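You operate a simulated robot arm through the tools that you are given. There is no shell and no other tool. Be economical: measure what you need, move in short steps, check, and stop when the job is done.

You run a simulated two-armed robot. Do the job below in one go: nothing can be reset, and whatever is moved stays where it is left.

Task
Fetch the yellow cloth and set it on the top board of the white shelves. Then fetch the black roll and set it on the blue tile. Then take the short pipe from the front of the wooden bench and put it on the green tile. Then put the nut from the front of the wooden bench in the inside of the red tray. Then take the white valve cap from the front of the wooden bench and leave it on the brown tee. Then put the yellow pad on the grey tile. Do these in the order given.

It is judged by the outcome, as a careful person would: the job done as asked, and still so three seconds after it is handed in. It fails if anything else is knocked over, pushed out of place, dropped, spilled or broken. Lids that push on must go on centred and level and be pressed home; caps that screw on are set level and turned clockwise until they are tight. Flat cloth is picked up by pressing the open fingertips on it (5 to 10 N) and closing them slowly along it; thin cloth reads only 2 to 8 mm in the jaws.

Robot
Two 7-joint arms with three-finger grippers on one trunk, on a base that drives. Base frame: it is fixed to the floor where the robot stands at the start and does not move with it; the origin is under the middle of the robot, x ahead of it, y to its left, z up. Readings come in mm, rad, newtons and seconds.
The left shoulder is at the start at [70, 165, 1238], the right one opposite. With the tool pointing down near the work surface each hand reaches from about 320 to 860 mm from the robot's upright axis, wherever it stands, measured 20 degrees to its own side. Places, roughly: black roll (6x6x3 cm) [500, 3300, 900]; blue tile (10x10x1 cm) [400, 2700, 900]; brown tee (8x6x3 cm) [3600, 3600, 800]; green tile (10x10x1 cm) [3700, 3700, 800]; grey tile (10x10x1 cm) [4000, 3400, 800]; inside of the red tray (15x13 cm) [-960, 5520, 840]; nut (5x5x3 cm) [3600, 4300, 800]; short pipe (10x3x3 cm) [3600, 4100, 800]; top board of the white shelves [-300, -1000, 1000]; white valve cap (5x5x4 cm) [3700, 3600, 800]; yellow cloth (11x7x4 cm) [500, -100, 800]; yellow pad (9x8x3 cm) [4000, 3100, 800]. Payload 3.91 kg a hand.
The TCP of each hand is the grasp point between the finger pads, 30 mm short of the fingertips. In the tool frame z runs along the fingers and y along their closing line. Largest opening 116 mm; the body of the gripper starts 73 mm behind the TCP.
Orientation is that of the tool frame in the base frame, as a unit quaternion [x, y, z, w]. With the fingers straight down and closing along the base's y, the tool's x points along the base's -x, its y along +y and its z along -z.

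Tools
- The arms move only by the tool jog_arm. It takes "left_deltas", "right_deltas" or both (then of equal length, played together; a hand with none holds still); each is a list of rows, each a list of 6 numbers: the shift along the tool's x, y, z in mm, then the turn, a rotation vector about the tool's x, y, z in rad. In form: [[tx, ty, tz, wx, wy, wz], ...]. A call has 1 to 10 rows; each row shifts and turns the commanded pose from where the row before left it, along the tool's axes as they then stand. "left_claw" and "right_claw" are, for a hand that has rows, the finger opening in mm, from 0 to 116, set as the call begins (left out, the last holds). Each row takes 0.2 s and may step no farther than 50 mm and 0.15 rad from the row before; otherwise, or with a gripper value out of range, the whole call is refused. A pose out of reach is approached as far as the arm can. The call stops where the force on the tool passes 40 N (or 10 N more than at its start, if that is more) or the arm is blocked; 0.2 s more then pass. The fingers move at their own pace (about 153 mm/s each) and stop on an object; they squeeze with about 34 N. The grip force told is the motor's: it shows also when the fingers shut on nothing. Time passes only in rows, and 0.2 s behind the last, so rows that do not move let the fingers close. It gives the time, the measured TCP pose, the force on the tool (base axes), the opening and the grip force at its end, in the units of the frame above (readings bear some noise), with the torque about the TCP (base axes, N m) and any sound that the robot's microphone picked up.
- Cameras (640 x 400 px; columns grow to the right, rows downward): "scene" is now at [109.1, -60.2, 1558.4]; the picture's right is [-0.73, -0.68, 0.00], its down [-0.44, 0.47, -0.77] and it looks along [0.52, -0.56, -0.64] (base axes); focal length 214 px, centre (320, 200). "left" rides on the left gripper at [75, 17, -88] in its tool frame; the picture's right is [-0.22, 0.97, 0.00], its down [-0.70, -0.16, -0.70] and it looks along [-0.68, -0.16, 0.71] (tool axes); focal length 247 px, centre (320, 200). "right" rides on the right gripper at [52, 56, -88] in its tool frame; the picture's right is [-0.73, 0.68, 0.00], its down [-0.49, -0.52, -0.70] and it looks along [-0.48, -0.51, 0.71] (tool axes); focal length 247 px, centre (320, 200). There is no depth. A picture from a camera that has moved, and an enlarged one, comes with that camera's place and axes in the base frame and with its lens. The place of the scene camera against the robot may be out by one fixed shift of up to 12 mm in any direction.
- capture(camera): a new picture of that camera. It takes no simulated time.
- move_column(by): slides the trunk up (or, below 0, down) by that many mm; the arms and the scene camera ride with it, the base frame stays. It gives what a move gives, with no picture.
- steer(legs): drives the robot by 1 to 6 legs, each [ahead, left, turn to the left] in mm, mm and rad, along the robot's own axes; the way and the turn of a leg run together, so that a leg with both is an arc; at most 1500 mm and 3.142 rad a leg. The arms and the cameras ride along, it lands a little off, and it stops where it bumps. It gives what a move gives.
- head_to(pan, tilt): turns the head with the scene camera to pan (to the left, within 1.501 rad either way) and tilt (down, from -0.506 to 1.204), counted from straight ahead of the robot. It gives what a move gives.
- inspect(camera, box): a new picture of the part [left, top, right, bottom] of that camera's present view, enlarged. It takes no simulated time.
- sign_off(): hands the job in; it is judged then, once.

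Go step by step. Nothing tells you exact positions but the pictures and the camera data: compare them with the known pose of the tool, close in by small moves and look again before you grip or let go. The budget is 186 turns and 174 pictures, counting those below and the enlarged ones. Unless the task says otherwise, let go and move clear before handing in, and close with one line.

The tools are called after "Request:" by a JSON object that holds its "op" and its "data". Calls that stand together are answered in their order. jog_arm: Moves the arms, as the interface text tells. Its arguments: {"type":"object","properties":{"left_deltas":{"type":"array","items":{"type":"array","items":{"type":"number"}}},"left_claw":{"type":"number"},"right_deltas":{"type":"array","items":{"type":"array","items":{"type":"number"}}},"right_claw":{"type":"number"}},"required":[]} The other tools are called the same way: move_column (by) slides the trunk up or down; steer (legs) drives the base; head_to (pan, tilt) turns the head that bears the scene camera; capture (camera) takes a picture; inspect (camera, box) takes an enlarged picture of a part of a camera's view; sign_off () hands the job in.

At the start:

```text
t: 0.0
left_tool_pos: [591.7, -114.3, 1305.4]
left_ee_rot: [0.0, 1.0, 0.0, -0.001]
left_contact_force: [0.6, 0.3, 0.4]
left_wrist_torque: [0.01, 0.0, 0.04]
left_opening: 116.3
left_finger_force: 0.0
right_tool_pos: [487.8, -555.7, 1313.2]
right_ee_rot: [0.001, 1.0, 0.001, 0.0]
right_contact_force: [-0.1, -0.3, 0.3]
right_wrist_torque: [0.01, -0.01, 0.02]
right_opening: 115.9
right_finger_force: 0.0
trunk travel left (down, up): [-775.0, 65.0]
robot x, y, heading: [0.6, -0.5, 0.002]
head pan, tilt: [-0.822, 0.695]
```

scene: 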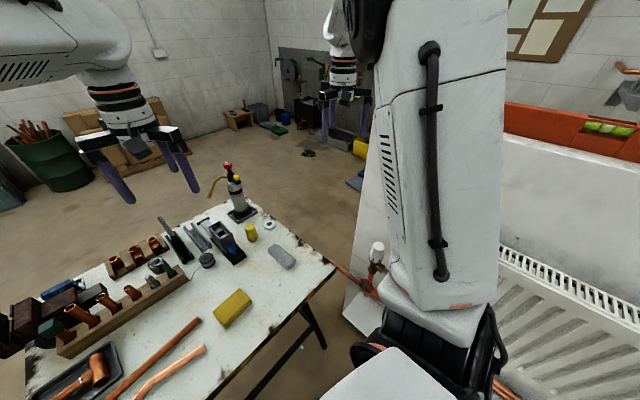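
right: 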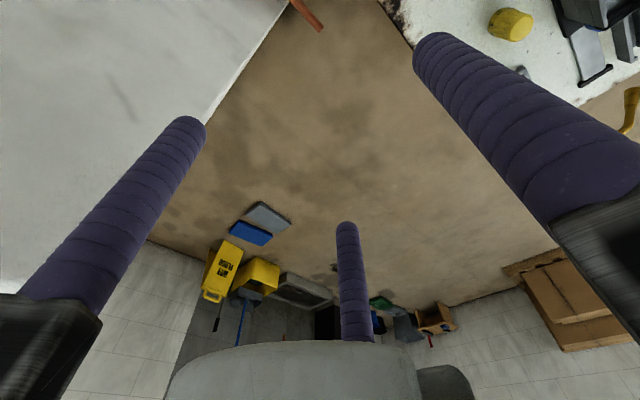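
left: 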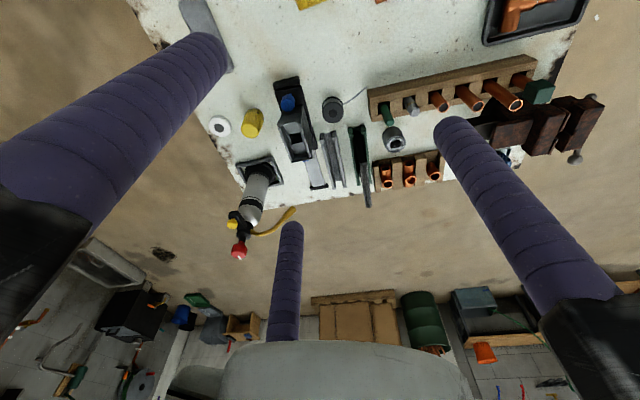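

I see the bench ahead with the yellow folded cloth at about [526, -90]. The pictures show three fingers on each hand, so I will watch how they close before I use them.

Request:
{"op": "jog_arm", "data": {"left_deltas": [[0, 0, 0, 0, 0, 0], [0, 0, 0, 0, 0, 0], [0, 0, 0, 0, 0, 0]], "left_claw": 30}}

Request:
{"op": "head_to", "data": {"pan": -0.2, "tilt": 0.8}}

Request:
{"op": "capture", "data": {"camera": "left"}}

Request:
{"op": "capture", "data": {"camera": "scene"}}

```text
t: 0.8
left_tool_pos: [592.3, -113.3, 1304.3]
left_ee_rot: [0.0, 1.0, 0.001, -0.001]
left_contact_force: [0.2, 0.0, 0.0]
left_wrist_torque: [0.01, 0.01, -0.01]
left_opening: 29.9
left_finger_force: 0.1
right_tool_pos: [486.7, -554.6, 1313.9]
right_ee_rot: [0.001, 1.0, 0.001, 0.001]
right_contact_force: [1.1, 0.7, -0.1]
right_wrist_torque: [-0.01, 0.01, 0.01]
right_opening: 116.0
right_finger_force: 0.0
trunk travel left (down, up): [-775.0, 65.0]
robot x, y, heading: [2.4, 4.2, -0.002]
head pan, tilt: [-0.822, 0.695]
```

```text
t: 1.8
left_tool_pos: [591.1, -113.1, 1304.9]
left_ee_rot: [0.0, 1.0, -0.001, 0.001]
left_contact_force: [0.2, -0.4, -0.3]
left_wrist_torque: [0.01, -0.01, 0.03]
left_opening: 30.1
left_finger_force: 0.1
right_tool_pos: [486.3, -554.9, 1313.8]
right_ee_rot: [0.002, 1.0, 0.001, 0.0]
right_contact_force: [0.7, -0.3, 0.8]
right_wrist_torque: [0.0, 0.01, 0.02]
right_opening: 116.2
right_finger_force: 0.0
trunk travel left (down, up): [-775.0, 65.0]
robot x, y, heading: [-1.9, 2.4, 0.002]
head pan, tilt: [-0.201, 0.799]
```

```text
170 pictures are left
camera left: at [517.6, -96.2, 1393.6], right [0.22, 0.97, 0.0], down [0.7, -0.16, 0.7], along [0.68, -0.16, -0.71], focal length 247 px, centre (320, 200)
```

left: 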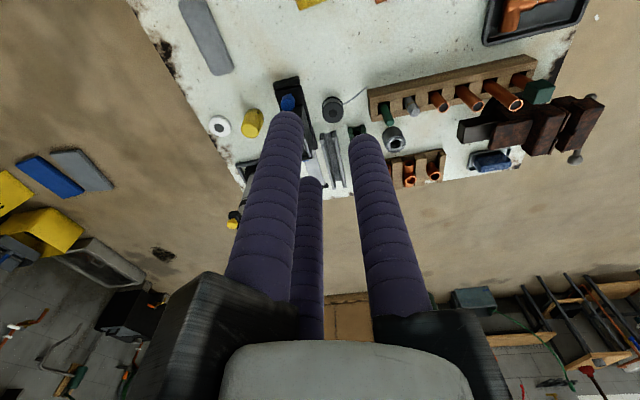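

```text
169 pictures are left
camera scene: at [130.2, -14.0, 1549.7], right [-0.2, -0.98, 0.0], down [-0.7, 0.14, -0.7], along [0.68, -0.14, -0.72], focal length 214 px, centre (320, 200)
```

scene: 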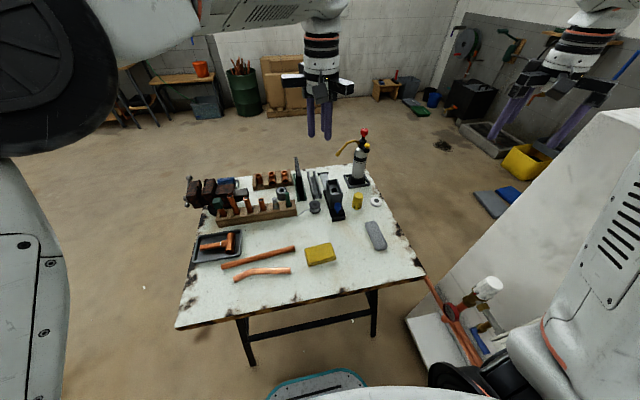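

The fingers are a concentric three-jaw: one at tool +y and two opposite. I'll yaw the left hand a quarter turn so that it grips across the cloth's short side, then go down for a closer look.

Request:
{"op": "jog_arm", "data": {"left_deltas": [[0, 0, 0, 0, 0, 0.15], [0, 0, 0, 0, 0, 0.15], [0, 0, 0, 0, 0, 0.15], [0, 0, 0, 0, 0, 0.15], [0, 0, 0, 0, 0, 0.15], [0, 0, 0, 0, 0, 0.15], [0, 0, 0, 0, 0, 0.15], [0, 0, 0, 0, 0, 0.15], [0, 0, 0, 0, 0, 0.15], [0, 0, 0, 0, 0, 0.15]], "left_claw": 116}}

Request:
{"op": "jog_arm", "data": {"left_deltas": [[20, -20, 50, 0, 0, 0.07], [30, -20, 50, 0, 0, 0], [30, -16, 50, 0, 0, 0], [30, 0, 40, 0, 0, 0], [20, 0, 50, 0, 0, 0], [20, 0, 50, 0, 0, 0]]}}

Request:
{"op": "capture", "data": {"camera": "left"}}

```text
t: 4.0
left_tool_pos: [591.1, -113.0, 1305.6]
left_ee_rot: [0.682, 0.731, 0.0, 0.0]
left_contact_force: [-0.2, -0.9, -0.9]
left_wrist_torque: [-0.02, 0.01, -0.01]
left_opening: 116.1
left_finger_force: 0.1
right_tool_pos: [487.4, -554.7, 1312.0]
right_ee_rot: [0.0, 1.0, 0.001, 0.0]
right_contact_force: [0.3, 1.0, -0.3]
right_wrist_torque: [0.0, -0.02, 0.01]
right_opening: 116.2
right_finger_force: 0.0
trunk travel left (down, up): [-775.0, 65.0]
robot x, y, heading: [-0.4, -1.2, 0.001]
head pan, tilt: [-0.201, 0.799]
```

```text
refused: row 1 steps farther than a row can; nothing moved
```

```text
168 pictures are left
camera left: at [604.2, -37.4, 1393.6], right [0.99, -0.16, 0.0], down [-0.11, -0.71, 0.7], along [-0.11, -0.69, -0.71], focal length 247 px, centre (320, 200)
```

left: 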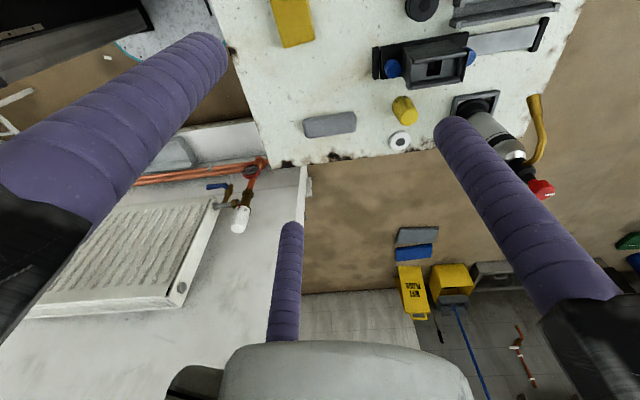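

The cloth lies with its long axis about along base y, near [538, -110]. I'll come down beside it for a close look.

Request:
{"op": "jog_arm", "data": {"left_deltas": [[18, -9, 40, 0, 0, 0.07], [20, -9, 42, 0, 0, 0], [20, -9, 42, 0, 0, 0], [20, -9, 42, 0, 0, 0], [20, -9, 42, 0, 0, 0], [20, -9, 42, 0, 0, 0], [10, 0, 40, 0, 0, 0]]}}

Request:
{"op": "capture", "data": {"camera": "left"}}

```text
t: 5.6
left_tool_pos: [538.7, 11.5, 1014.3]
left_ee_rot: [0.707, 0.707, -0.001, 0.0]
left_contact_force: [0.4, 1.1, -0.5]
left_wrist_torque: [0.01, 0.02, -0.02]
left_opening: 115.9
left_finger_force: 0.0
right_tool_pos: [487.5, -554.3, 1312.1]
right_ee_rot: [0.001, 1.0, 0.0, 0.0]
right_contact_force: [-0.5, -0.4, -1.0]
right_wrist_torque: [0.02, -0.01, 0.05]
right_opening: 115.9
right_finger_force: 0.1
trunk travel left (down, up): [-775.0, 65.0]
robot x, y, heading: [-0.4, -0.1, -0.001]
head pan, tilt: [-0.201, 0.799]
```

```text
167 pictures are left
camera left: at [556.1, 87.2, 1101.8], right [0.97, -0.22, 0.0], down [-0.16, -0.7, 0.7], along [-0.16, -0.68, -0.71], focal length 247 px, centre (320, 200)
```

left: 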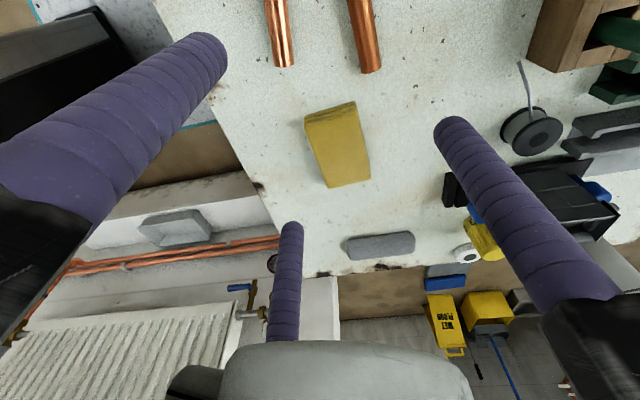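

The cloth is well aligned with the hand. I'll move closer and view it from a second height to fix its depth.

Request:
{"op": "jog_arm", "data": {"left_deltas": [[-25, 0, 30, 0, 0, 0], [-25, 0, 35, 0, 0, 0], [-20, 0, 35, 0, 0, 0]]}}

Request:
{"op": "capture", "data": {"camera": "left"}}

Request:
{"op": "capture", "data": {"camera": "scene"}}

```text
t: 6.4
left_tool_pos: [536.3, -55.6, 911.8]
left_ee_rot: [0.707, 0.708, 0.0, 0.0]
left_contact_force: [0.2, -0.3, 0.4]
left_wrist_torque: [-0.01, 0.02, -0.02]
left_opening: 115.8
left_finger_force: 0.0
right_tool_pos: [487.5, -555.5, 1313.4]
right_ee_rot: [0.002, 1.0, 0.001, 0.0]
right_contact_force: [-0.8, 0.5, 0.6]
right_wrist_torque: [0.03, 0.03, 0.03]
right_opening: 116.0
right_finger_force: 0.1
trunk travel left (down, up): [-775.0, 65.0]
robot x, y, heading: [-0.5, 2.8, 0.003]
head pan, tilt: [-0.201, 0.799]
```

```text
166 pictures are left
camera left: at [553.8, 18.7, 1000.8], right [0.97, -0.22, 0.0], down [-0.16, -0.7, 0.7], along [-0.16, -0.68, -0.71], focal length 247 px, centre (320, 200)
```

left: 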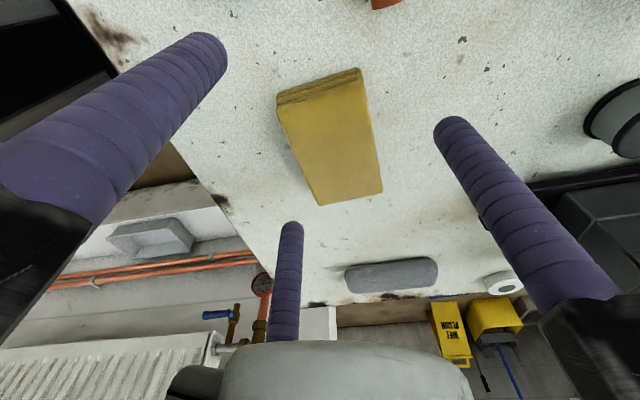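

```text
165 pictures are left
camera scene: at [130.7, -14.5, 1549.7], right [-0.2, -0.98, 0.0], down [-0.7, 0.14, -0.7], along [0.68, -0.14, -0.72], focal length 214 px, centre (320, 200)
```

scene: 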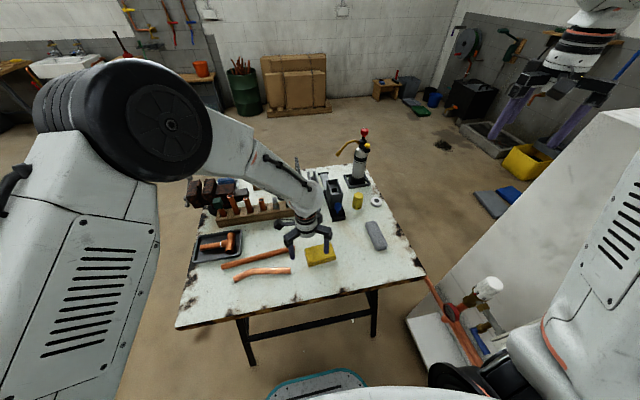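

The cloth's top centre comes out near [541, -112, 808], and it is about 7 cm wide. I'll align over it and lower the hand with the jaws straddling the width.

Request:
{"op": "jog_arm", "data": {"left_deltas": [[-28, -4.5, 0, 0, 0, -0.06], [-28, -6, 0, 0, 0, 0], [0, 0, 0, 0, 0, 0]]}}

Request:
{"op": "capture", "data": {"camera": "left"}}

```text
t: 7.2
left_tool_pos: [532.6, -107.9, 917.5]
left_ee_rot: [0.678, 0.735, -0.007, 0.004]
left_contact_force: [0.8, -0.1, -0.7]
left_wrist_torque: [-0.02, -0.01, 0.0]
left_opening: 116.0
left_finger_force: 0.1
right_tool_pos: [486.6, -553.2, 1314.6]
right_ee_rot: [-0.001, 1.0, 0.0, -0.001]
right_contact_force: [0.7, 0.7, -0.7]
right_wrist_torque: [0.01, 0.01, -0.02]
right_opening: 116.0
right_finger_force: 0.1
trunk travel left (down, up): [-775.0, 65.0]
robot x, y, heading: [-0.4, 2.5, 0.002]
head pan, tilt: [-0.201, 0.799]
```

```text
164 pictures are left
camera left: at [545.0, -31.1, 1005.2], right [0.99, -0.14, 0.0], down [-0.1, -0.7, 0.71], along [-0.1, -0.7, -0.7], focal length 247 px, centre (320, 200)
```

left: 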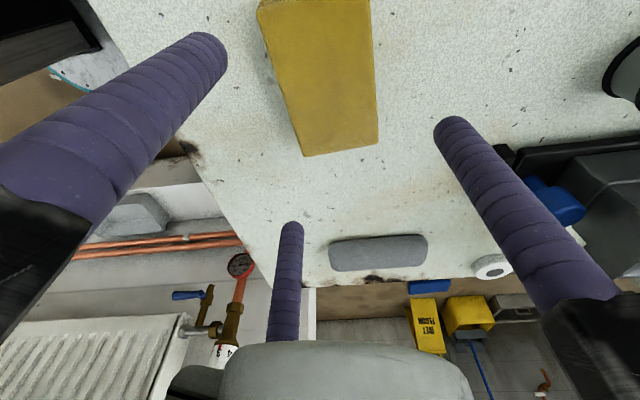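

Request:
{"op": "jog_arm", "data": {"left_deltas": [[-1, -1.5, 0, 0, 0, 0], [-1, -1.5, 0, 0, 0, 0], [0, 0, 30, 0, 0, 0], [0, 0, 25, 0, 0, 0], [0, 0, 0, 0, 0, 0]]}}

Request:
{"op": "capture", "data": {"camera": "left"}}

```text
t: 8.4
left_tool_pos: [528.2, -111.6, 863.3]
left_ee_rot: [0.681, 0.732, -0.003, 0.002]
left_contact_force: [-0.4, -0.4, -0.6]
left_wrist_torque: [0.01, -0.02, -0.02]
left_opening: 115.8
left_finger_force: 0.1
right_tool_pos: [486.3, -555.8, 1313.7]
right_ee_rot: [0.001, 1.0, 0.001, 0.0]
right_contact_force: [-0.7, -0.3, -0.1]
right_wrist_torque: [0.0, -0.03, -0.01]
right_opening: 115.7
right_finger_force: 0.0
trunk travel left (down, up): [-775.0, 65.0]
robot x, y, heading: [-1.2, -3.6, -0.0]
head pan, tilt: [-0.201, 0.799]
```

```text
163 pictures are left
camera left: at [539.9, -35.7, 950.3], right [0.99, -0.15, 0.0], down [-0.11, -0.7, 0.7], along [-0.11, -0.7, -0.71], focal length 247 px, centre (320, 200)
```

left: 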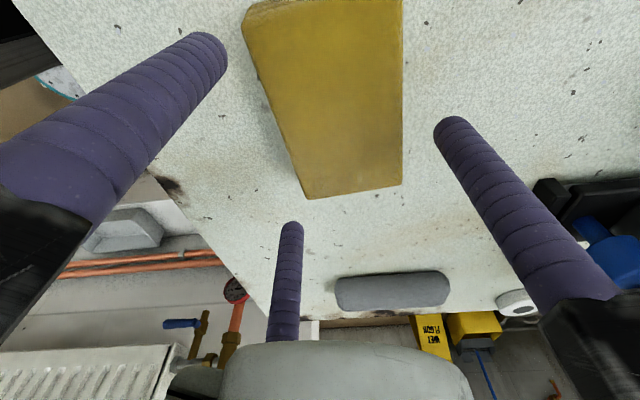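

Request:
{"op": "jog_arm", "data": {"left_deltas": [[0, -2, 15, 0, 0, 0], [0, 0, 15, 0, 0, 0], [0, 0, 10, 0, 0, 0], [0, 0, 8, 0, 0, 0], [0, 0, 0, 0, 0, 0]]}}

Request:
{"op": "capture", "data": {"camera": "left"}}

```text
t: 9.2
left_tool_pos: [521.8, -113.6, 829.6]
left_ee_rot: [0.686, 0.728, 0.001, 0.001]
left_contact_force: [-13.7, 8.2, 28.5]
left_wrist_torque: [-1.4, 1.26, -0.78]
left_opening: 115.6
left_finger_force: 0.1
right_tool_pos: [482.8, -552.6, 1315.1]
right_ee_rot: [0.001, 1.0, 0.0, 0.001]
right_contact_force: [-0.9, -0.4, 0.1]
right_wrist_torque: [0.02, 0.02, -0.02]
right_opening: 116.0
right_finger_force: 0.1
trunk travel left (down, up): [-775.0, 65.0]
robot x, y, heading: [-0.8, -1.8, 0.001]
head pan, tilt: [-0.201, 0.799]
stopped in row 3 (left hand): the force on the tool passed its limit at 59 N (the readings are from after the stop); the commanded pose is now the measured one
```

```text
162 pictures are left
camera left: at [535.2, -37.9, 918.6], right [0.99, -0.16, 0.0], down [-0.12, -0.71, 0.7], along [-0.11, -0.69, -0.72], focal length 247 px, centre (320, 200)
```

left: 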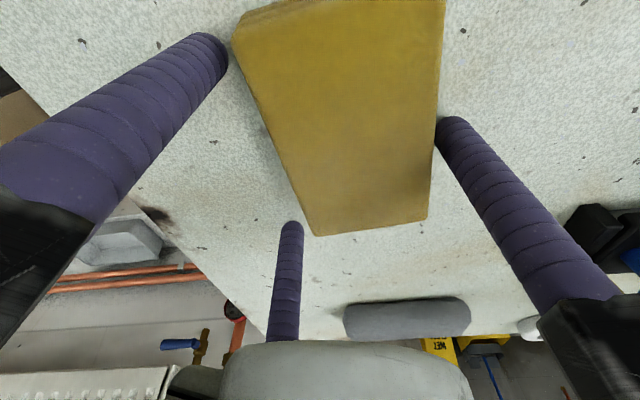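

The contact point matches the middle fingertip resting on the bare bench, so the bench top is at about z 800. I'll lift slightly, re-centre and close.

Request:
{"op": "jog_arm", "data": {"left_deltas": [[0, 0, -5, 0, 0, 0], [3, 4, 0, 0, 0, -0.02], [0, 2, 0, 0, 0, 0], [0, 0, 0, 0, 0, 0]]}}

Request:
{"op": "inspect", "data": {"camera": "scene", "box": [240, 160, 400, 300]}}

Request:
{"op": "capture", "data": {"camera": "left"}}

```text
t: 10.2
left_tool_pos: [531.4, -111.7, 833.4]
left_ee_rot: [0.677, 0.736, 0.001, 0.001]
left_contact_force: [0.1, 0.6, -0.3]
left_wrist_torque: [-0.02, -0.02, 0.0]
left_opening: 116.1
left_finger_force: 0.0
right_tool_pos: [487.9, -555.0, 1313.2]
right_ee_rot: [0.0, 1.0, 0.001, 0.0]
right_contact_force: [0.3, 0.8, -0.7]
right_wrist_torque: [0.0, -0.01, 0.01]
right_opening: 116.4
right_finger_force: 0.0
trunk travel left (down, up): [-775.0, 65.0]
robot x, y, heading: [1.2, 0.3, 0.001]
head pan, tilt: [-0.201, 0.799]
```

```text
2.86 times, centred on (320, 230) of scene
camera zoom: at [130.8, -14.2, 1549.6], right [-0.2, -0.98, 0.0], down [-0.7, 0.14, -0.7], along [0.68, -0.14, -0.72], focal length 613 px, centre (320, 114)
```

zoom: 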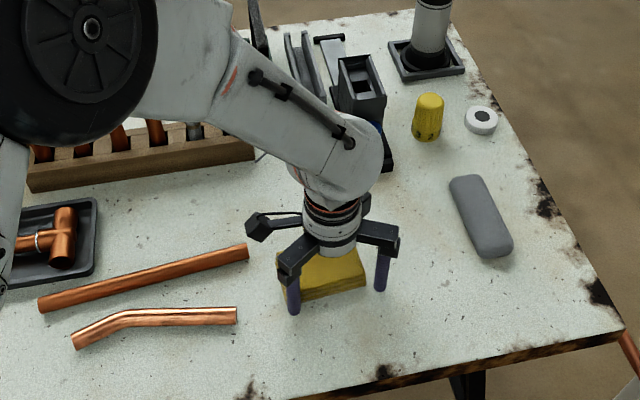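

```text
160 pictures are left
camera left: at [542.4, -35.5, 921.8], right [0.99, -0.14, 0.0], down [-0.1, -0.71, 0.7], along [-0.1, -0.69, -0.72], focal length 247 px, centre (320, 200)
```

left: 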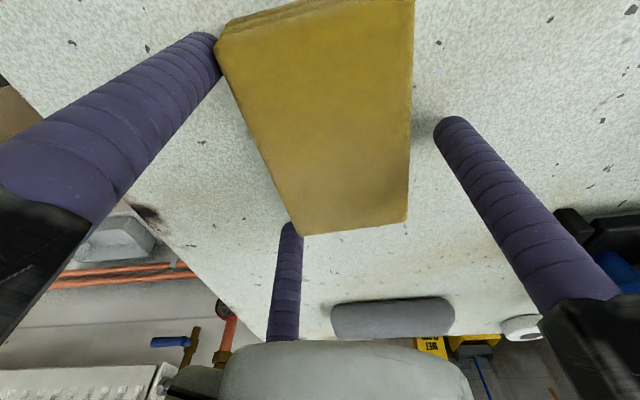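

The jaws straddle the cloth now. I'll shift a few mm and close.

Request:
{"op": "jog_arm", "data": {"left_deltas": [[3, -3, 0, 0, 0, 0], [0, 0, 0, 0, 0, 0]], "left_claw": 104}}

Request:
{"op": "jog_arm", "data": {"left_deltas": [[0, 0, 0, 0, 0, 0], [0, 0, 0, 0, 0, 0], [0, 0, 0, 0, 0, 0]], "left_claw": 60}}

Request:
{"op": "capture", "data": {"camera": "left"}}

```text
t: 10.8
left_tool_pos: [528.2, -107.3, 832.9]
left_ee_rot: [0.676, 0.737, 0.002, 0.0]
left_contact_force: [-0.2, 0.8, -0.7]
left_wrist_torque: [0.01, -0.01, 0.01]
left_opening: 104.2
left_finger_force: 0.1
right_tool_pos: [486.0, -554.1, 1311.6]
right_ee_rot: [0.0, 1.0, 0.001, 0.0]
right_contact_force: [1.1, 0.4, -1.6]
right_wrist_torque: [-0.01, 0.0, 0.0]
right_opening: 115.9
right_finger_force: 0.0
trunk travel left (down, up): [-775.0, 65.0]
robot x, y, heading: [2.6, -2.0, 0.0]
head pan, tilt: [-0.201, 0.799]
```

```text
t: 11.6
left_tool_pos: [527.1, -108.1, 833.6]
left_ee_rot: [0.677, 0.736, 0.001, 0.001]
left_contact_force: [-0.2, 0.5, -0.8]
left_wrist_torque: [-0.02, 0.03, 0.0]
left_opening: 83.6
left_finger_force: 34.5
right_tool_pos: [487.1, -553.9, 1312.3]
right_ee_rot: [0.001, 1.0, 0.001, 0.0]
right_contact_force: [0.1, 0.7, 0.1]
right_wrist_torque: [0.02, -0.01, 0.03]
right_opening: 116.1
right_finger_force: 0.0
trunk travel left (down, up): [-775.0, 65.0]
robot x, y, heading: [-1.9, 2.0, -0.002]
head pan, tilt: [-0.201, 0.799]
```

```text
159 pictures are left
camera left: at [539.4, -32.0, 921.9], right [0.99, -0.14, 0.0], down [-0.1, -0.71, 0.7], along [-0.1, -0.69, -0.72], focal length 247 px, centre (320, 200)
```

left: 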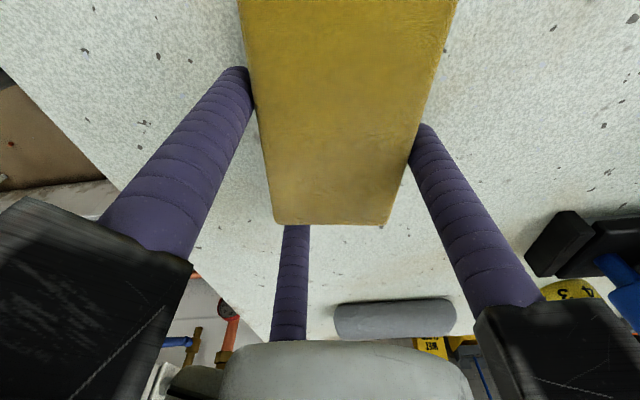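

It's gripped: 83.6 mm opening at 34 N on three jaws. I'll lift it and look around toward the shelves.

Request:
{"op": "jog_arm", "data": {"left_deltas": [[0, 0, -25, 0, 0, 0], [0, 0, -45, 0, 0, 0], [0, 0, -45, 0, 0, 0], [0, 0, -45, 0, 0, 0], [0, 0, -45, 0, 0, 0], [0, 0, -45, 0, 0, 0], [0, 0, -45, 0, 0, 0]]}}

Request:
{"op": "head_to", "data": {"pan": -1.45, "tilt": 0.5}}

Request:
{"op": "capture", "data": {"camera": "left"}}

Request:
{"op": "capture", "data": {"camera": "scene"}}

```text
t: 13.2
left_tool_pos: [521.8, -108.5, 1128.3]
left_ee_rot: [0.677, 0.736, 0.002, 0.001]
left_contact_force: [-0.4, -0.7, -0.5]
left_wrist_torque: [-0.04, 0.0, 0.01]
left_opening: 83.3
left_finger_force: 33.8
right_tool_pos: [486.5, -554.3, 1312.9]
right_ee_rot: [0.0, 1.0, 0.0, 0.001]
right_contact_force: [-0.4, -0.4, 0.3]
right_wrist_torque: [-0.01, 0.0, -0.01]
right_opening: 115.7
right_finger_force: 0.1
trunk travel left (down, up): [-775.0, 65.0]
robot x, y, heading: [5.4, -0.8, -0.0]
head pan, tilt: [-0.201, 0.799]
```

```text
t: 14.6
left_tool_pos: [523.7, -109.4, 1127.3]
left_ee_rot: [0.677, 0.736, 0.002, 0.0]
left_contact_force: [0.3, 0.6, -0.7]
left_wrist_torque: [0.01, 0.0, 0.02]
left_opening: 83.3
left_finger_force: 33.6
right_tool_pos: [487.2, -555.0, 1313.4]
right_ee_rot: [0.0, 1.0, 0.001, 0.0]
right_contact_force: [-0.1, 1.1, -0.2]
right_wrist_torque: [0.02, 0.01, 0.02]
right_opening: 115.8
right_finger_force: 0.0
trunk travel left (down, up): [-775.0, 65.0]
robot x, y, heading: [-0.4, 2.3, 0.0]
head pan, tilt: [-1.45, 0.499]
```

```text
158 pictures are left
camera left: at [535.6, -33.5, 1215.5], right [0.99, -0.14, 0.0], down [-0.1, -0.71, 0.7], along [-0.1, -0.69, -0.72], focal length 247 px, centre (320, 200)
```

left: 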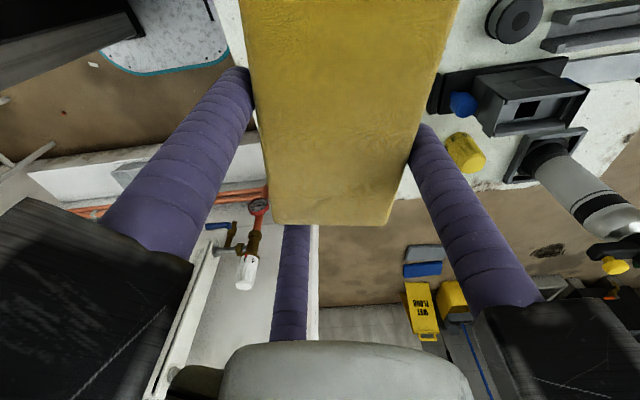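

```text
157 pictures are left
camera scene: at [62.5, -88.1, 1575.6], right [-0.99, -0.12, 0.0], down [-0.06, 0.48, -0.88], along [0.11, -0.87, -0.48], focal length 214 px, centre (320, 200)
```

scene: 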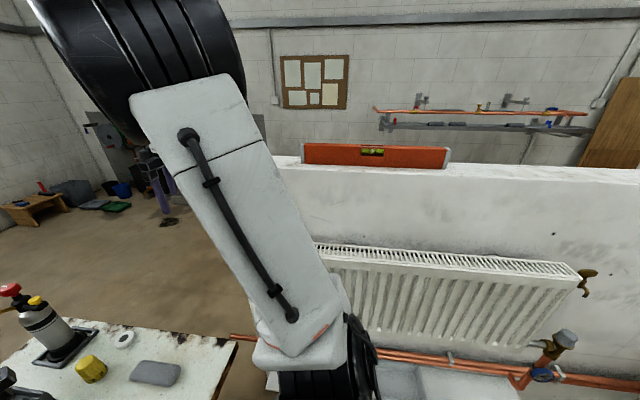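

A white partition wall with a radiator stands on the right, and I don't see the shelves yet. I'll turn the robot to the right so I can see behind.

Request:
{"op": "steer", "data": {"legs": [[0, 0, -0.6]]}}

Request:
{"op": "head_to", "data": {"pan": -1.45, "tilt": 0.6}}

Request:
{"op": "capture", "data": {"camera": "scene"}}

```text
t: 15.7
left_tool_pos: [507.2, -171.2, 1126.8]
left_ee_rot: [0.721, 0.693, 0.001, 0.001]
left_contact_force: [0.1, -0.2, -1.1]
left_wrist_torque: [0.0, 0.01, 0.01]
left_opening: 83.5
left_finger_force: 34.1
right_tool_pos: [423.0, -601.4, 1313.7]
right_ee_rot: [0.059, 0.998, 0.003, 0.007]
right_contact_force: [4.7, 8.1, 1.8]
right_wrist_torque: [-0.46, 0.28, -0.35]
right_opening: 111.4
right_finger_force: 0.0
trunk travel left (down, up): [-775.0, 65.0]
robot x, y, heading: [-0.3, -1.7, -0.127]
head pan, tilt: [-1.45, 0.499]
stopped in leg 1: the force on the tool passed its limit at 58 N (the readings are from after the stop); the commanded pose is now the measured one
```

```text
t: 16.4
left_tool_pos: [507.9, -170.8, 1126.8]
left_ee_rot: [0.722, 0.692, 0.0, 0.001]
left_contact_force: [-0.5, 0.5, -0.5]
left_wrist_torque: [0.01, 0.0, 0.03]
left_opening: 83.1
left_finger_force: 34.4
right_tool_pos: [423.6, -601.6, 1314.4]
right_ee_rot: [0.059, 0.998, 0.003, 0.005]
right_contact_force: [6.6, 11.3, 1.4]
right_wrist_torque: [-0.61, 0.36, -0.42]
right_opening: 111.0
right_finger_force: 0.0
trunk travel left (down, up): [-775.0, 65.0]
robot x, y, heading: [3.2, 3.3, -0.126]
head pan, tilt: [-1.45, 0.6]
```

```text
156 pictures are left
camera scene: at [52.8, -88.7, 1566.7], right [-1.0, 0.0, 0.0], down [0.0, 0.56, -0.83], along [0.0, -0.83, -0.56], focal length 214 px, centre (320, 200)
```

scene: 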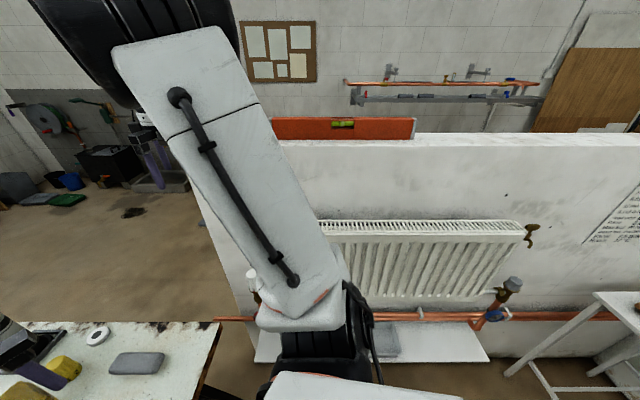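

The right fingers touched the wall at y≈-670. It is a tall partition, and the shelves must stand behind it. I'll turn back off the wall and look left for a way around the bench.

Request:
{"op": "steer", "data": {"legs": [[0, 0, 0.13]]}}

Request:
{"op": "head_to", "data": {"pan": 0.6, "tilt": 0.4}}

Request:
{"op": "capture", "data": {"camera": "scene"}}

Request:
{"op": "head_to", "data": {"pan": 1.5, "tilt": 0.4}}

Request:
{"op": "capture", "data": {"camera": "scene"}}

Request:
{"op": "capture", "data": {"camera": "right"}}

```text
t: 17.4
left_tool_pos: [522.1, -109.5, 1126.9]
left_ee_rot: [0.675, 0.738, 0.003, 0.001]
left_contact_force: [0.0, -0.4, -0.7]
left_wrist_torque: [0.01, -0.02, -0.03]
left_opening: 83.1
left_finger_force: 34.4
right_tool_pos: [495.0, -548.7, 1312.1]
right_ee_rot: [-0.005, 1.0, 0.005, 0.007]
right_contact_force: [0.3, -0.5, -0.1]
right_wrist_torque: [0.02, 0.01, 0.02]
right_opening: 116.1
right_finger_force: 0.0
trunk travel left (down, up): [-775.0, 65.0]
robot x, y, heading: [-3.4, -2.2, 0.005]
head pan, tilt: [-1.45, 0.6]
```

```text
t: 19.3
left_tool_pos: [522.7, -106.6, 1127.3]
left_ee_rot: [0.676, 0.737, 0.001, 0.001]
left_contact_force: [-0.4, -1.2, -0.6]
left_wrist_torque: [-0.02, 0.06, 0.05]
left_opening: 82.8
left_finger_force: 34.4
right_tool_pos: [497.1, -545.7, 1313.3]
right_ee_rot: [-0.004, 1.0, 0.005, 0.006]
right_contact_force: [-0.2, -0.5, -0.8]
right_wrist_torque: [0.04, 0.01, 0.0]
right_opening: 116.1
right_finger_force: 0.0
trunk travel left (down, up): [-775.0, 65.0]
robot x, y, heading: [3.8, -0.2, 0.007]
head pan, tilt: [0.6, 0.4]
```

```text
155 pictures are left
camera scene: at [127.6, 55.4, 1584.7], right [0.57, -0.82, 0.0], down [-0.32, -0.22, -0.92], along [0.76, 0.52, -0.39], focal length 214 px, centre (320, 200)
```

scene: 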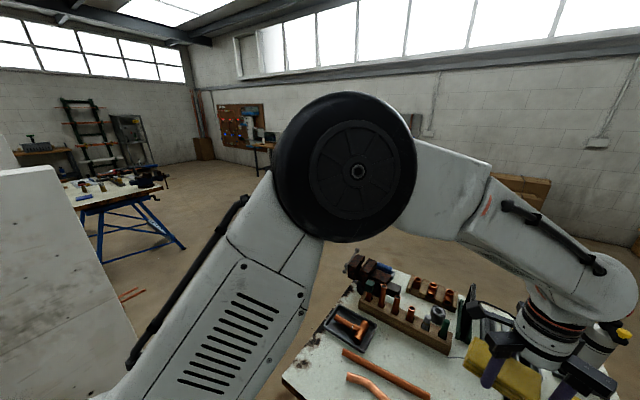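

```text
t: 20.5
left_tool_pos: [524.0, -107.4, 1127.0]
left_ee_rot: [0.676, 0.737, 0.002, 0.001]
left_contact_force: [0.5, 0.0, -0.6]
left_wrist_torque: [0.0, 0.02, -0.01]
left_opening: 82.8
left_finger_force: 33.8
right_tool_pos: [496.1, -545.6, 1313.7]
right_ee_rot: [-0.004, 1.0, 0.004, 0.006]
right_contact_force: [-0.6, 0.0, 0.0]
right_wrist_torque: [0.0, 0.02, 0.02]
right_opening: 116.0
right_finger_force: 0.0
trunk travel left (down, up): [-775.0, 65.0]
robot x, y, heading: [4.0, -1.9, 0.004]
head pan, tilt: [1.499, 0.4]
```

```text
154 pictures are left
camera scene: at [57.6, 94.9, 1584.8], right [1.0, -0.07, 0.0], down [-0.03, -0.39, -0.92], along [0.06, 0.92, -0.39], focal length 214 px, centre (320, 200)
```

scene: 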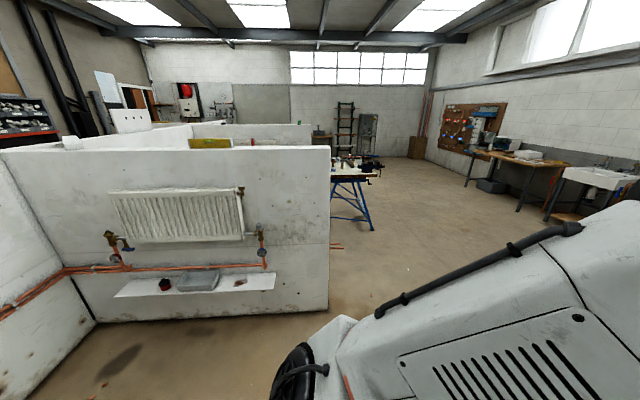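

```text
153 pictures are left
camera right: at [441.3, -489.7, 1399.9], right [0.73, 0.69, 0.01], down [0.48, -0.52, 0.7], along [0.49, -0.5, -0.71], focal length 247 px, centre (320, 200)
```

right: 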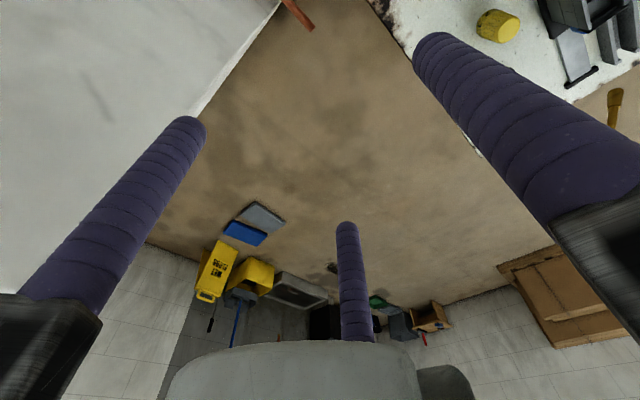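

The place is a row of booths: this bay's left wall ends at x≈205, y≈1390, and the shelves are in the bay to the right. I'll tuck the right hand in a bit and drive left around the bench.

Request:
{"op": "jog_arm", "data": {"right_deltas": [[20, 32, 0, 0, 0, 0], [20, 32, 0, 0, 0, 0], [20, 32, 0, 0, 0, 0], [20, 32, 0, 0, 0, 0], [20, 32, 0, 0, 0, 0]]}}

Request:
{"op": "steer", "data": {"legs": [[0, 750, 0]]}}

Request:
{"op": "head_to", "data": {"pan": 0.0, "tilt": 0.6}}

Request:
{"op": "capture", "data": {"camera": "scene"}}

```text
t: 21.7
left_tool_pos: [524.1, -109.4, 1127.9]
left_ee_rot: [0.676, 0.737, 0.002, 0.0]
left_contact_force: [0.0, 0.2, -0.9]
left_wrist_torque: [0.01, 0.03, 0.0]
left_opening: 82.5
left_finger_force: 34.1
right_tool_pos: [409.6, -416.5, 1303.3]
right_ee_rot: [0.0, 0.999, 0.032, 0.005]
right_contact_force: [0.6, -0.2, -1.3]
right_wrist_torque: [0.05, 0.04, -0.02]
right_opening: 115.9
right_finger_force: 0.2
right hand out of reach, approached as far as the arm can: row 5
trunk travel left (down, up): [-775.0, 65.0]
robot x, y, heading: [1.6, -1.6, 0.002]
head pan, tilt: [1.499, 0.4]
```

```text
t: 25.8
left_tool_pos: [524.2, 628.0, 1127.2]
left_ee_rot: [0.682, 0.732, 0.001, 0.001]
left_contact_force: [-0.6, 0.1, -2.2]
left_wrist_torque: [-0.01, 0.04, -0.03]
left_opening: 82.3
left_finger_force: 34.6
right_tool_pos: [403.4, 321.8, 1303.5]
right_ee_rot: [0.009, 0.999, 0.03, 0.005]
right_contact_force: [-0.1, 0.1, 0.1]
right_wrist_torque: [0.02, 0.02, 0.01]
right_opening: 116.1
right_finger_force: 0.1
trunk travel left (down, up): [-775.0, 65.0]
robot x, y, heading: [2.2, 742.5, -0.01]
head pan, tilt: [1.499, 0.4]
```

```text
t: 27.4
left_tool_pos: [524.4, 628.6, 1125.9]
left_ee_rot: [0.682, 0.731, 0.002, 0.0]
left_contact_force: [-1.2, 0.6, -1.7]
left_wrist_torque: [-0.06, -0.01, -0.01]
left_opening: 82.2
left_finger_force: 34.6
right_tool_pos: [402.8, 322.9, 1302.9]
right_ee_rot: [0.008, 0.999, 0.032, 0.006]
right_contact_force: [0.0, 0.2, -0.9]
right_wrist_torque: [0.01, 0.04, 0.0]
right_opening: 116.1
right_finger_force: 0.1
trunk travel left (down, up): [-775.0, 65.0]
robot x, y, heading: [0.1, 745.4, -0.012]
head pan, tilt: [0.0, 0.6]
```

```text
152 pictures are left
camera scene: at [141.4, 749.7, 1567.2], right [0.04, -1.0, 0.0], down [-0.56, -0.02, -0.83], along [0.83, 0.03, -0.56], focal length 214 px, centre (320, 200)
```

scene: 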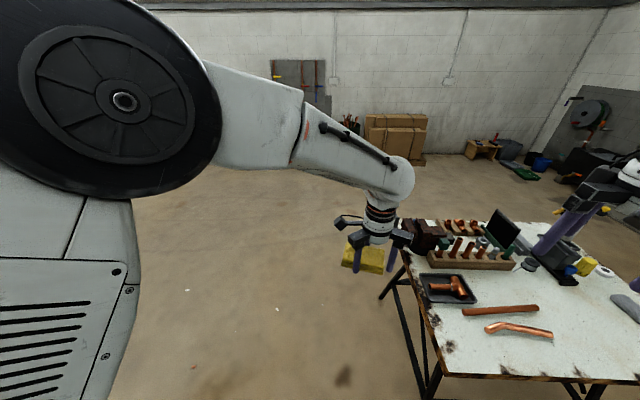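

Request:
{"op": "steer", "data": {"legs": [[0, 80, 0], [1500, 0, 0], [150, 0, 0], [0, 0, -1.56]]}}

Request:
{"op": "head_to", "data": {"pan": 0.2, "tilt": 0.5}}

Request:
{"op": "capture", "data": {"camera": "scene"}}

Request:
{"op": "head_to", "data": {"pan": -0.6, "tilt": 0.5}}

Request:
{"op": "capture", "data": {"camera": "scene"}}

```text
t: 40.3
left_tool_pos: [1560.1, 296.1, 1126.8]
left_ee_rot: [0.999, 0.049, 0.0, 0.002]
left_contact_force: [-0.3, -0.1, -0.3]
left_wrist_torque: [0.03, 0.02, 0.0]
left_opening: 81.3
left_finger_force: 34.1
right_tool_pos: [1251.5, 407.4, 1302.0]
right_ee_rot: [0.703, 0.71, 0.02, 0.026]
right_contact_force: [0.0, 0.3, 0.0]
right_wrist_torque: [-0.03, 0.02, -0.01]
right_opening: 116.0
right_finger_force: 0.0
trunk travel left (down, up): [-775.0, 65.0]
robot x, y, heading: [1663.7, 825.9, -1.556]
head pan, tilt: [0.0, 0.6]
```

```text
t: 41.0
left_tool_pos: [1560.3, 297.0, 1125.5]
left_ee_rot: [0.999, 0.049, 0.0, 0.001]
left_contact_force: [0.7, -0.4, -0.4]
left_wrist_torque: [0.03, 0.04, -0.02]
left_opening: 81.0
left_finger_force: 33.6
right_tool_pos: [1249.3, 408.7, 1301.7]
right_ee_rot: [0.704, 0.709, 0.021, 0.026]
right_contact_force: [0.3, 0.1, 1.1]
right_wrist_torque: [-0.03, -0.02, 0.02]
right_opening: 115.6
right_finger_force: 0.0
trunk travel left (down, up): [-775.0, 65.0]
robot x, y, heading: [1664.3, 820.2, -1.55]
head pan, tilt: [0.201, 0.499]
```

```text
151 pictures are left
camera scene: at [1682.9, 684.7, 1575.6], right [-0.98, -0.22, 0.0], down [-0.1, 0.47, -0.88], along [0.19, -0.86, -0.48], focal length 214 px, centre (320, 200)
```

scene: 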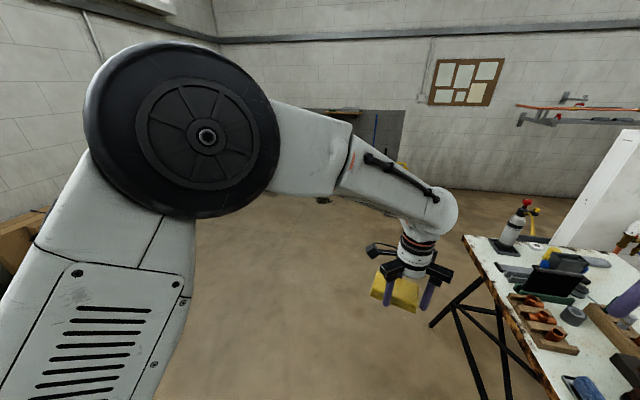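

```text
t: 42.2
left_tool_pos: [1560.4, 296.8, 1125.6]
left_ee_rot: [0.999, 0.049, 0.0, 0.001]
left_contact_force: [-0.8, -0.4, -1.4]
left_wrist_torque: [-0.01, -0.01, 0.0]
left_opening: 81.4
left_finger_force: 33.8
right_tool_pos: [1250.5, 407.8, 1302.5]
right_ee_rot: [0.703, 0.711, 0.02, 0.025]
right_contact_force: [-0.1, -0.1, 0.0]
right_wrist_torque: [0.02, -0.01, 0.03]
right_opening: 115.8
right_finger_force: 0.0
trunk travel left (down, up): [-775.0, 65.0]
robot x, y, heading: [1659.4, 817.9, -1.553]
head pan, tilt: [-0.6, 0.499]
```

```text
150 pictures are left
camera scene: at [1613.3, 697.5, 1575.6], right [-0.84, 0.55, 0.0], down [0.26, 0.4, -0.88], along [-0.48, -0.73, -0.48], focal length 214 px, centre (320, 200)
```

scene: 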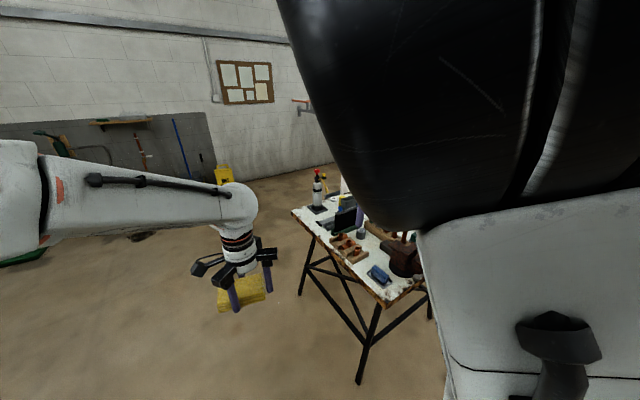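

Request:
{"op": "steer", "data": {"legs": [[1500, 0, 0]]}}

Request:
{"op": "head_to", "data": {"pan": -0.5, "tilt": 0.5}}

Request:
{"op": "capture", "data": {"camera": "scene"}}

Request:
{"op": "head_to", "data": {"pan": -1.2, "tilt": 0.4}}

Request:
{"op": "capture", "data": {"camera": "scene"}}

```text
t: 49.7
left_tool_pos: [1562.7, -1215.7, 1126.9]
left_ee_rot: [0.999, 0.04, 0.0, 0.002]
left_contact_force: [-0.1, 0.5, 0.1]
left_wrist_torque: [0.02, -0.01, 0.02]
left_opening: 80.9
left_finger_force: 33.9
right_tool_pos: [1256.1, -1099.0, 1302.3]
right_ee_rot: [0.71, 0.703, 0.02, 0.026]
right_contact_force: [0.2, 0.5, -0.2]
right_wrist_torque: [0.0, 0.01, 0.01]
right_opening: 116.0
right_finger_force: 0.1
trunk travel left (down, up): [-775.0, 65.0]
robot x, y, heading: [1674.4, -692.8, -1.569]
head pan, tilt: [-0.6, 0.499]
```

```text
t: 50.3
left_tool_pos: [1563.8, -1216.6, 1126.0]
left_ee_rot: [0.999, 0.041, 0.001, 0.002]
left_contact_force: [-0.6, 0.3, -0.7]
left_wrist_torque: [0.02, 0.0, -0.01]
left_opening: 80.6
left_finger_force: 33.9
right_tool_pos: [1255.1, -1099.5, 1302.1]
right_ee_rot: [0.71, 0.703, 0.02, 0.026]
right_contact_force: [-1.1, 0.1, 0.4]
right_wrist_torque: [0.01, 0.0, 0.02]
right_opening: 116.0
right_finger_force: 0.0
trunk travel left (down, up): [-775.0, 65.0]
robot x, y, heading: [1674.5, -696.1, -1.569]
head pan, tilt: [-0.499, 0.499]
```

```text
149 pictures are left
camera scene: at [1631.6, -821.1, 1575.6], right [-0.88, 0.48, 0.0], down [0.23, 0.42, -0.88], along [-0.42, -0.77, -0.48], focal length 214 px, centre (320, 200)
```

scene: 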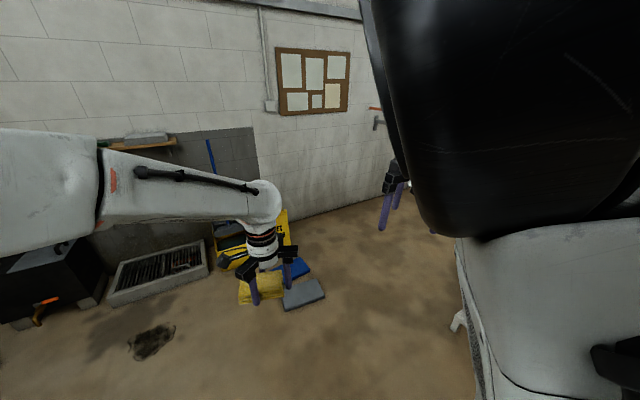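

```text
t: 51.4
left_tool_pos: [1563.3, -1216.5, 1126.4]
left_ee_rot: [0.999, 0.041, 0.001, 0.002]
left_contact_force: [0.6, -0.2, -1.0]
left_wrist_torque: [0.0, 0.01, 0.01]
left_opening: 81.0
left_finger_force: 33.6
right_tool_pos: [1256.6, -1098.5, 1302.3]
right_ee_rot: [0.709, 0.704, 0.021, 0.026]
right_contact_force: [-0.1, 0.2, -0.1]
right_wrist_torque: [0.02, 0.02, -0.02]
right_opening: 116.0
right_finger_force: 0.0
trunk travel left (down, up): [-775.0, 65.0]
robot x, y, heading: [1679.3, -691.7, -1.572]
head pan, tilt: [-1.201, 0.4]
```

```text
148 pictures are left
camera scene: at [1588.9, -774.6, 1584.7], right [-0.36, 0.93, 0.0], down [0.36, 0.14, -0.92], along [-0.86, -0.33, -0.39], focal length 214 px, centre (320, 200)
```

scene: 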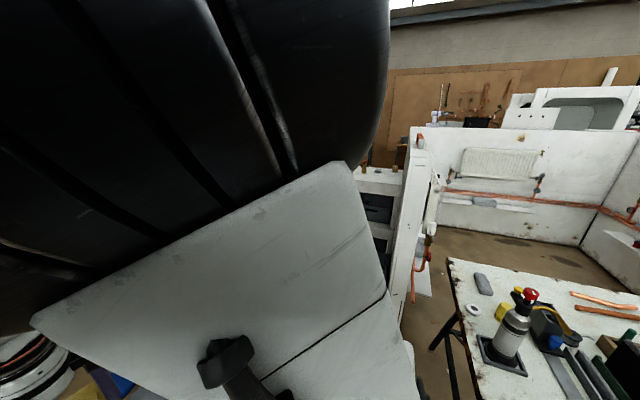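

The white shelves stand behind the partition, visible just beyond the wall end. I'll drive on and turn toward them.

Request:
{"op": "steer", "data": {"legs": [[450, 0, 0], [0, 0, -1.55]]}}

Request:
{"op": "head_to", "data": {"pan": 0.0, "tilt": 0.5}}

Request:
{"op": "capture", "data": {"camera": "scene"}}

```text
t: 57.9
left_tool_pos: [1149.3, -1043.1, 1126.8]
left_ee_rot: [0.742, -0.671, -0.001, 0.002]
left_contact_force: [0.0, -0.4, -0.5]
left_wrist_torque: [0.02, 0.01, 0.03]
left_opening: 80.6
left_finger_force: 33.9
right_tool_pos: [1260.0, -734.0, 1301.8]
right_ee_rot: [0.999, 0.006, -0.005, 0.032]
right_contact_force: [0.0, 0.5, 0.1]
right_wrist_torque: [0.03, -0.01, 0.02]
right_opening: 116.2
right_finger_force: 0.1
trunk travel left (down, up): [-775.0, 65.0]
robot x, y, heading: [1676.8, -1142.5, -3.124]
head pan, tilt: [-1.201, 0.4]
```

```text
t: 59.3
left_tool_pos: [1150.5, -1043.6, 1126.5]
left_ee_rot: [0.742, -0.671, -0.001, 0.002]
left_contact_force: [-0.8, -0.5, -0.7]
left_wrist_torque: [0.0, -0.01, 0.03]
left_opening: 80.2
left_finger_force: 33.9
right_tool_pos: [1260.3, -732.9, 1301.9]
right_ee_rot: [0.999, 0.006, -0.004, 0.033]
right_contact_force: [-0.5, 0.4, 0.2]
right_wrist_torque: [0.01, -0.02, 0.01]
right_opening: 115.7
right_finger_force: 0.1
trunk travel left (down, up): [-775.0, 65.0]
robot x, y, heading: [1674.0, -1144.4, -3.122]
head pan, tilt: [0.0, 0.499]
```

```text
147 pictures are left
camera scene: at [1535.8, -1136.8, 1570.7], right [0.06, 1.0, 0.0], down [0.53, -0.03, -0.85], along [-0.85, 0.05, -0.53], focal length 214 px, centre (320, 200)
```

scene: 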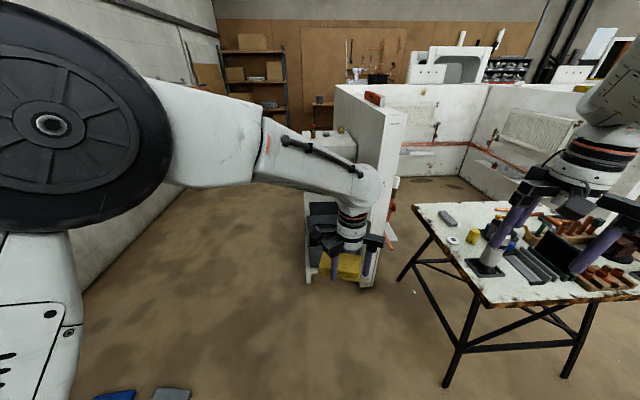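

The shelf unit hugs the far side of the wall, roughly y -1150..-770, with its near end at x≈350. I'll raise the cloth hand and move in along y≈-1500, staying clear of the mats.

Request:
{"op": "jog_arm", "data": {"left_deltas": [[0, 0, -45, 0, 0, 0], [0, 0, -45, 0, 0, 0], [0, 0, -45, 0, 0, 0], [0, 0, -35, 0, 0, 0]]}}

Request:
{"op": "steer", "data": {"legs": [[0, 360, 0], [1000, 0, 0]]}}

Request:
{"op": "head_to", "data": {"pan": -0.5, "tilt": 0.5}}

Request:
{"op": "capture", "data": {"camera": "scene"}}

```text
t: 60.3
left_tool_pos: [1150.6, -1043.1, 1298.2]
left_ee_rot: [0.742, -0.671, -0.001, 0.001]
left_contact_force: [1.0, 0.3, -0.4]
left_wrist_torque: [0.02, 0.01, 0.0]
left_opening: 80.4
left_finger_force: 34.4
right_tool_pos: [1261.2, -733.2, 1301.6]
right_ee_rot: [0.999, 0.006, -0.004, 0.033]
right_contact_force: [1.1, -0.9, -0.9]
right_wrist_torque: [-0.02, 0.02, 0.0]
right_opening: 115.8
right_finger_force: 0.0
trunk travel left (down, up): [-775.0, 65.0]
robot x, y, heading: [1672.1, -1144.7, -3.124]
head pan, tilt: [0.0, 0.499]
```

```text
t: 67.4
left_tool_pos: [161.7, -1427.4, 1295.9]
left_ee_rot: [0.741, -0.671, -0.001, 0.002]
left_contact_force: [0.8, 0.2, -1.2]
left_wrist_torque: [0.02, 0.0, 0.0]
left_opening: 80.2
left_finger_force: 33.7
right_tool_pos: [272.3, -1117.7, 1302.1]
right_ee_rot: [0.999, 0.006, -0.004, 0.033]
right_contact_force: [0.2, -0.6, 0.1]
right_wrist_torque: [-0.03, -0.02, 0.0]
right_opening: 116.0
right_finger_force: 0.0
trunk travel left (down, up): [-775.0, 65.0]
robot x, y, heading: [685.2, -1529.7, -3.125]
head pan, tilt: [0.0, 0.499]
```

```text
t: 68.4
left_tool_pos: [161.8, -1428.4, 1296.0]
left_ee_rot: [0.741, -0.671, 0.0, 0.002]
left_contact_force: [1.5, 0.6, -1.0]
left_wrist_torque: [0.06, -0.06, 0.01]
left_opening: 80.3
left_finger_force: 33.9
right_tool_pos: [271.4, -1117.9, 1302.3]
right_ee_rot: [0.999, 0.005, -0.004, 0.032]
right_contact_force: [0.6, 0.4, 0.4]
right_wrist_torque: [0.03, 0.02, -0.01]
right_opening: 116.1
right_finger_force: 0.0
trunk travel left (down, up): [-775.0, 65.0]
robot x, y, heading: [684.6, -1529.6, -3.126]
head pan, tilt: [-0.499, 0.499]
```

```text
146 pictures are left
camera scene: at [555.3, -1485.7, 1575.6], right [0.46, 0.89, 0.0], down [0.43, -0.22, -0.88], along [-0.78, 0.41, -0.48], focal length 214 px, centre (320, 200)
```

scene: 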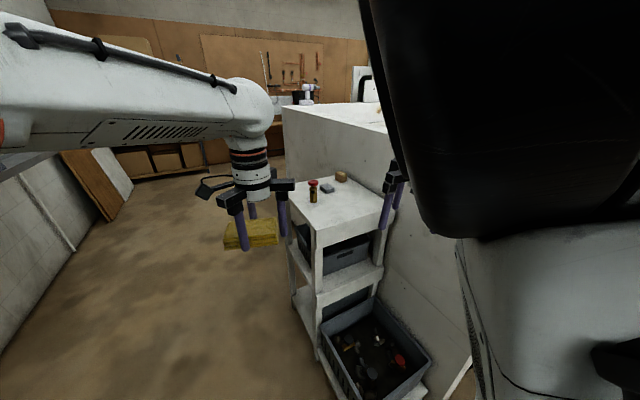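

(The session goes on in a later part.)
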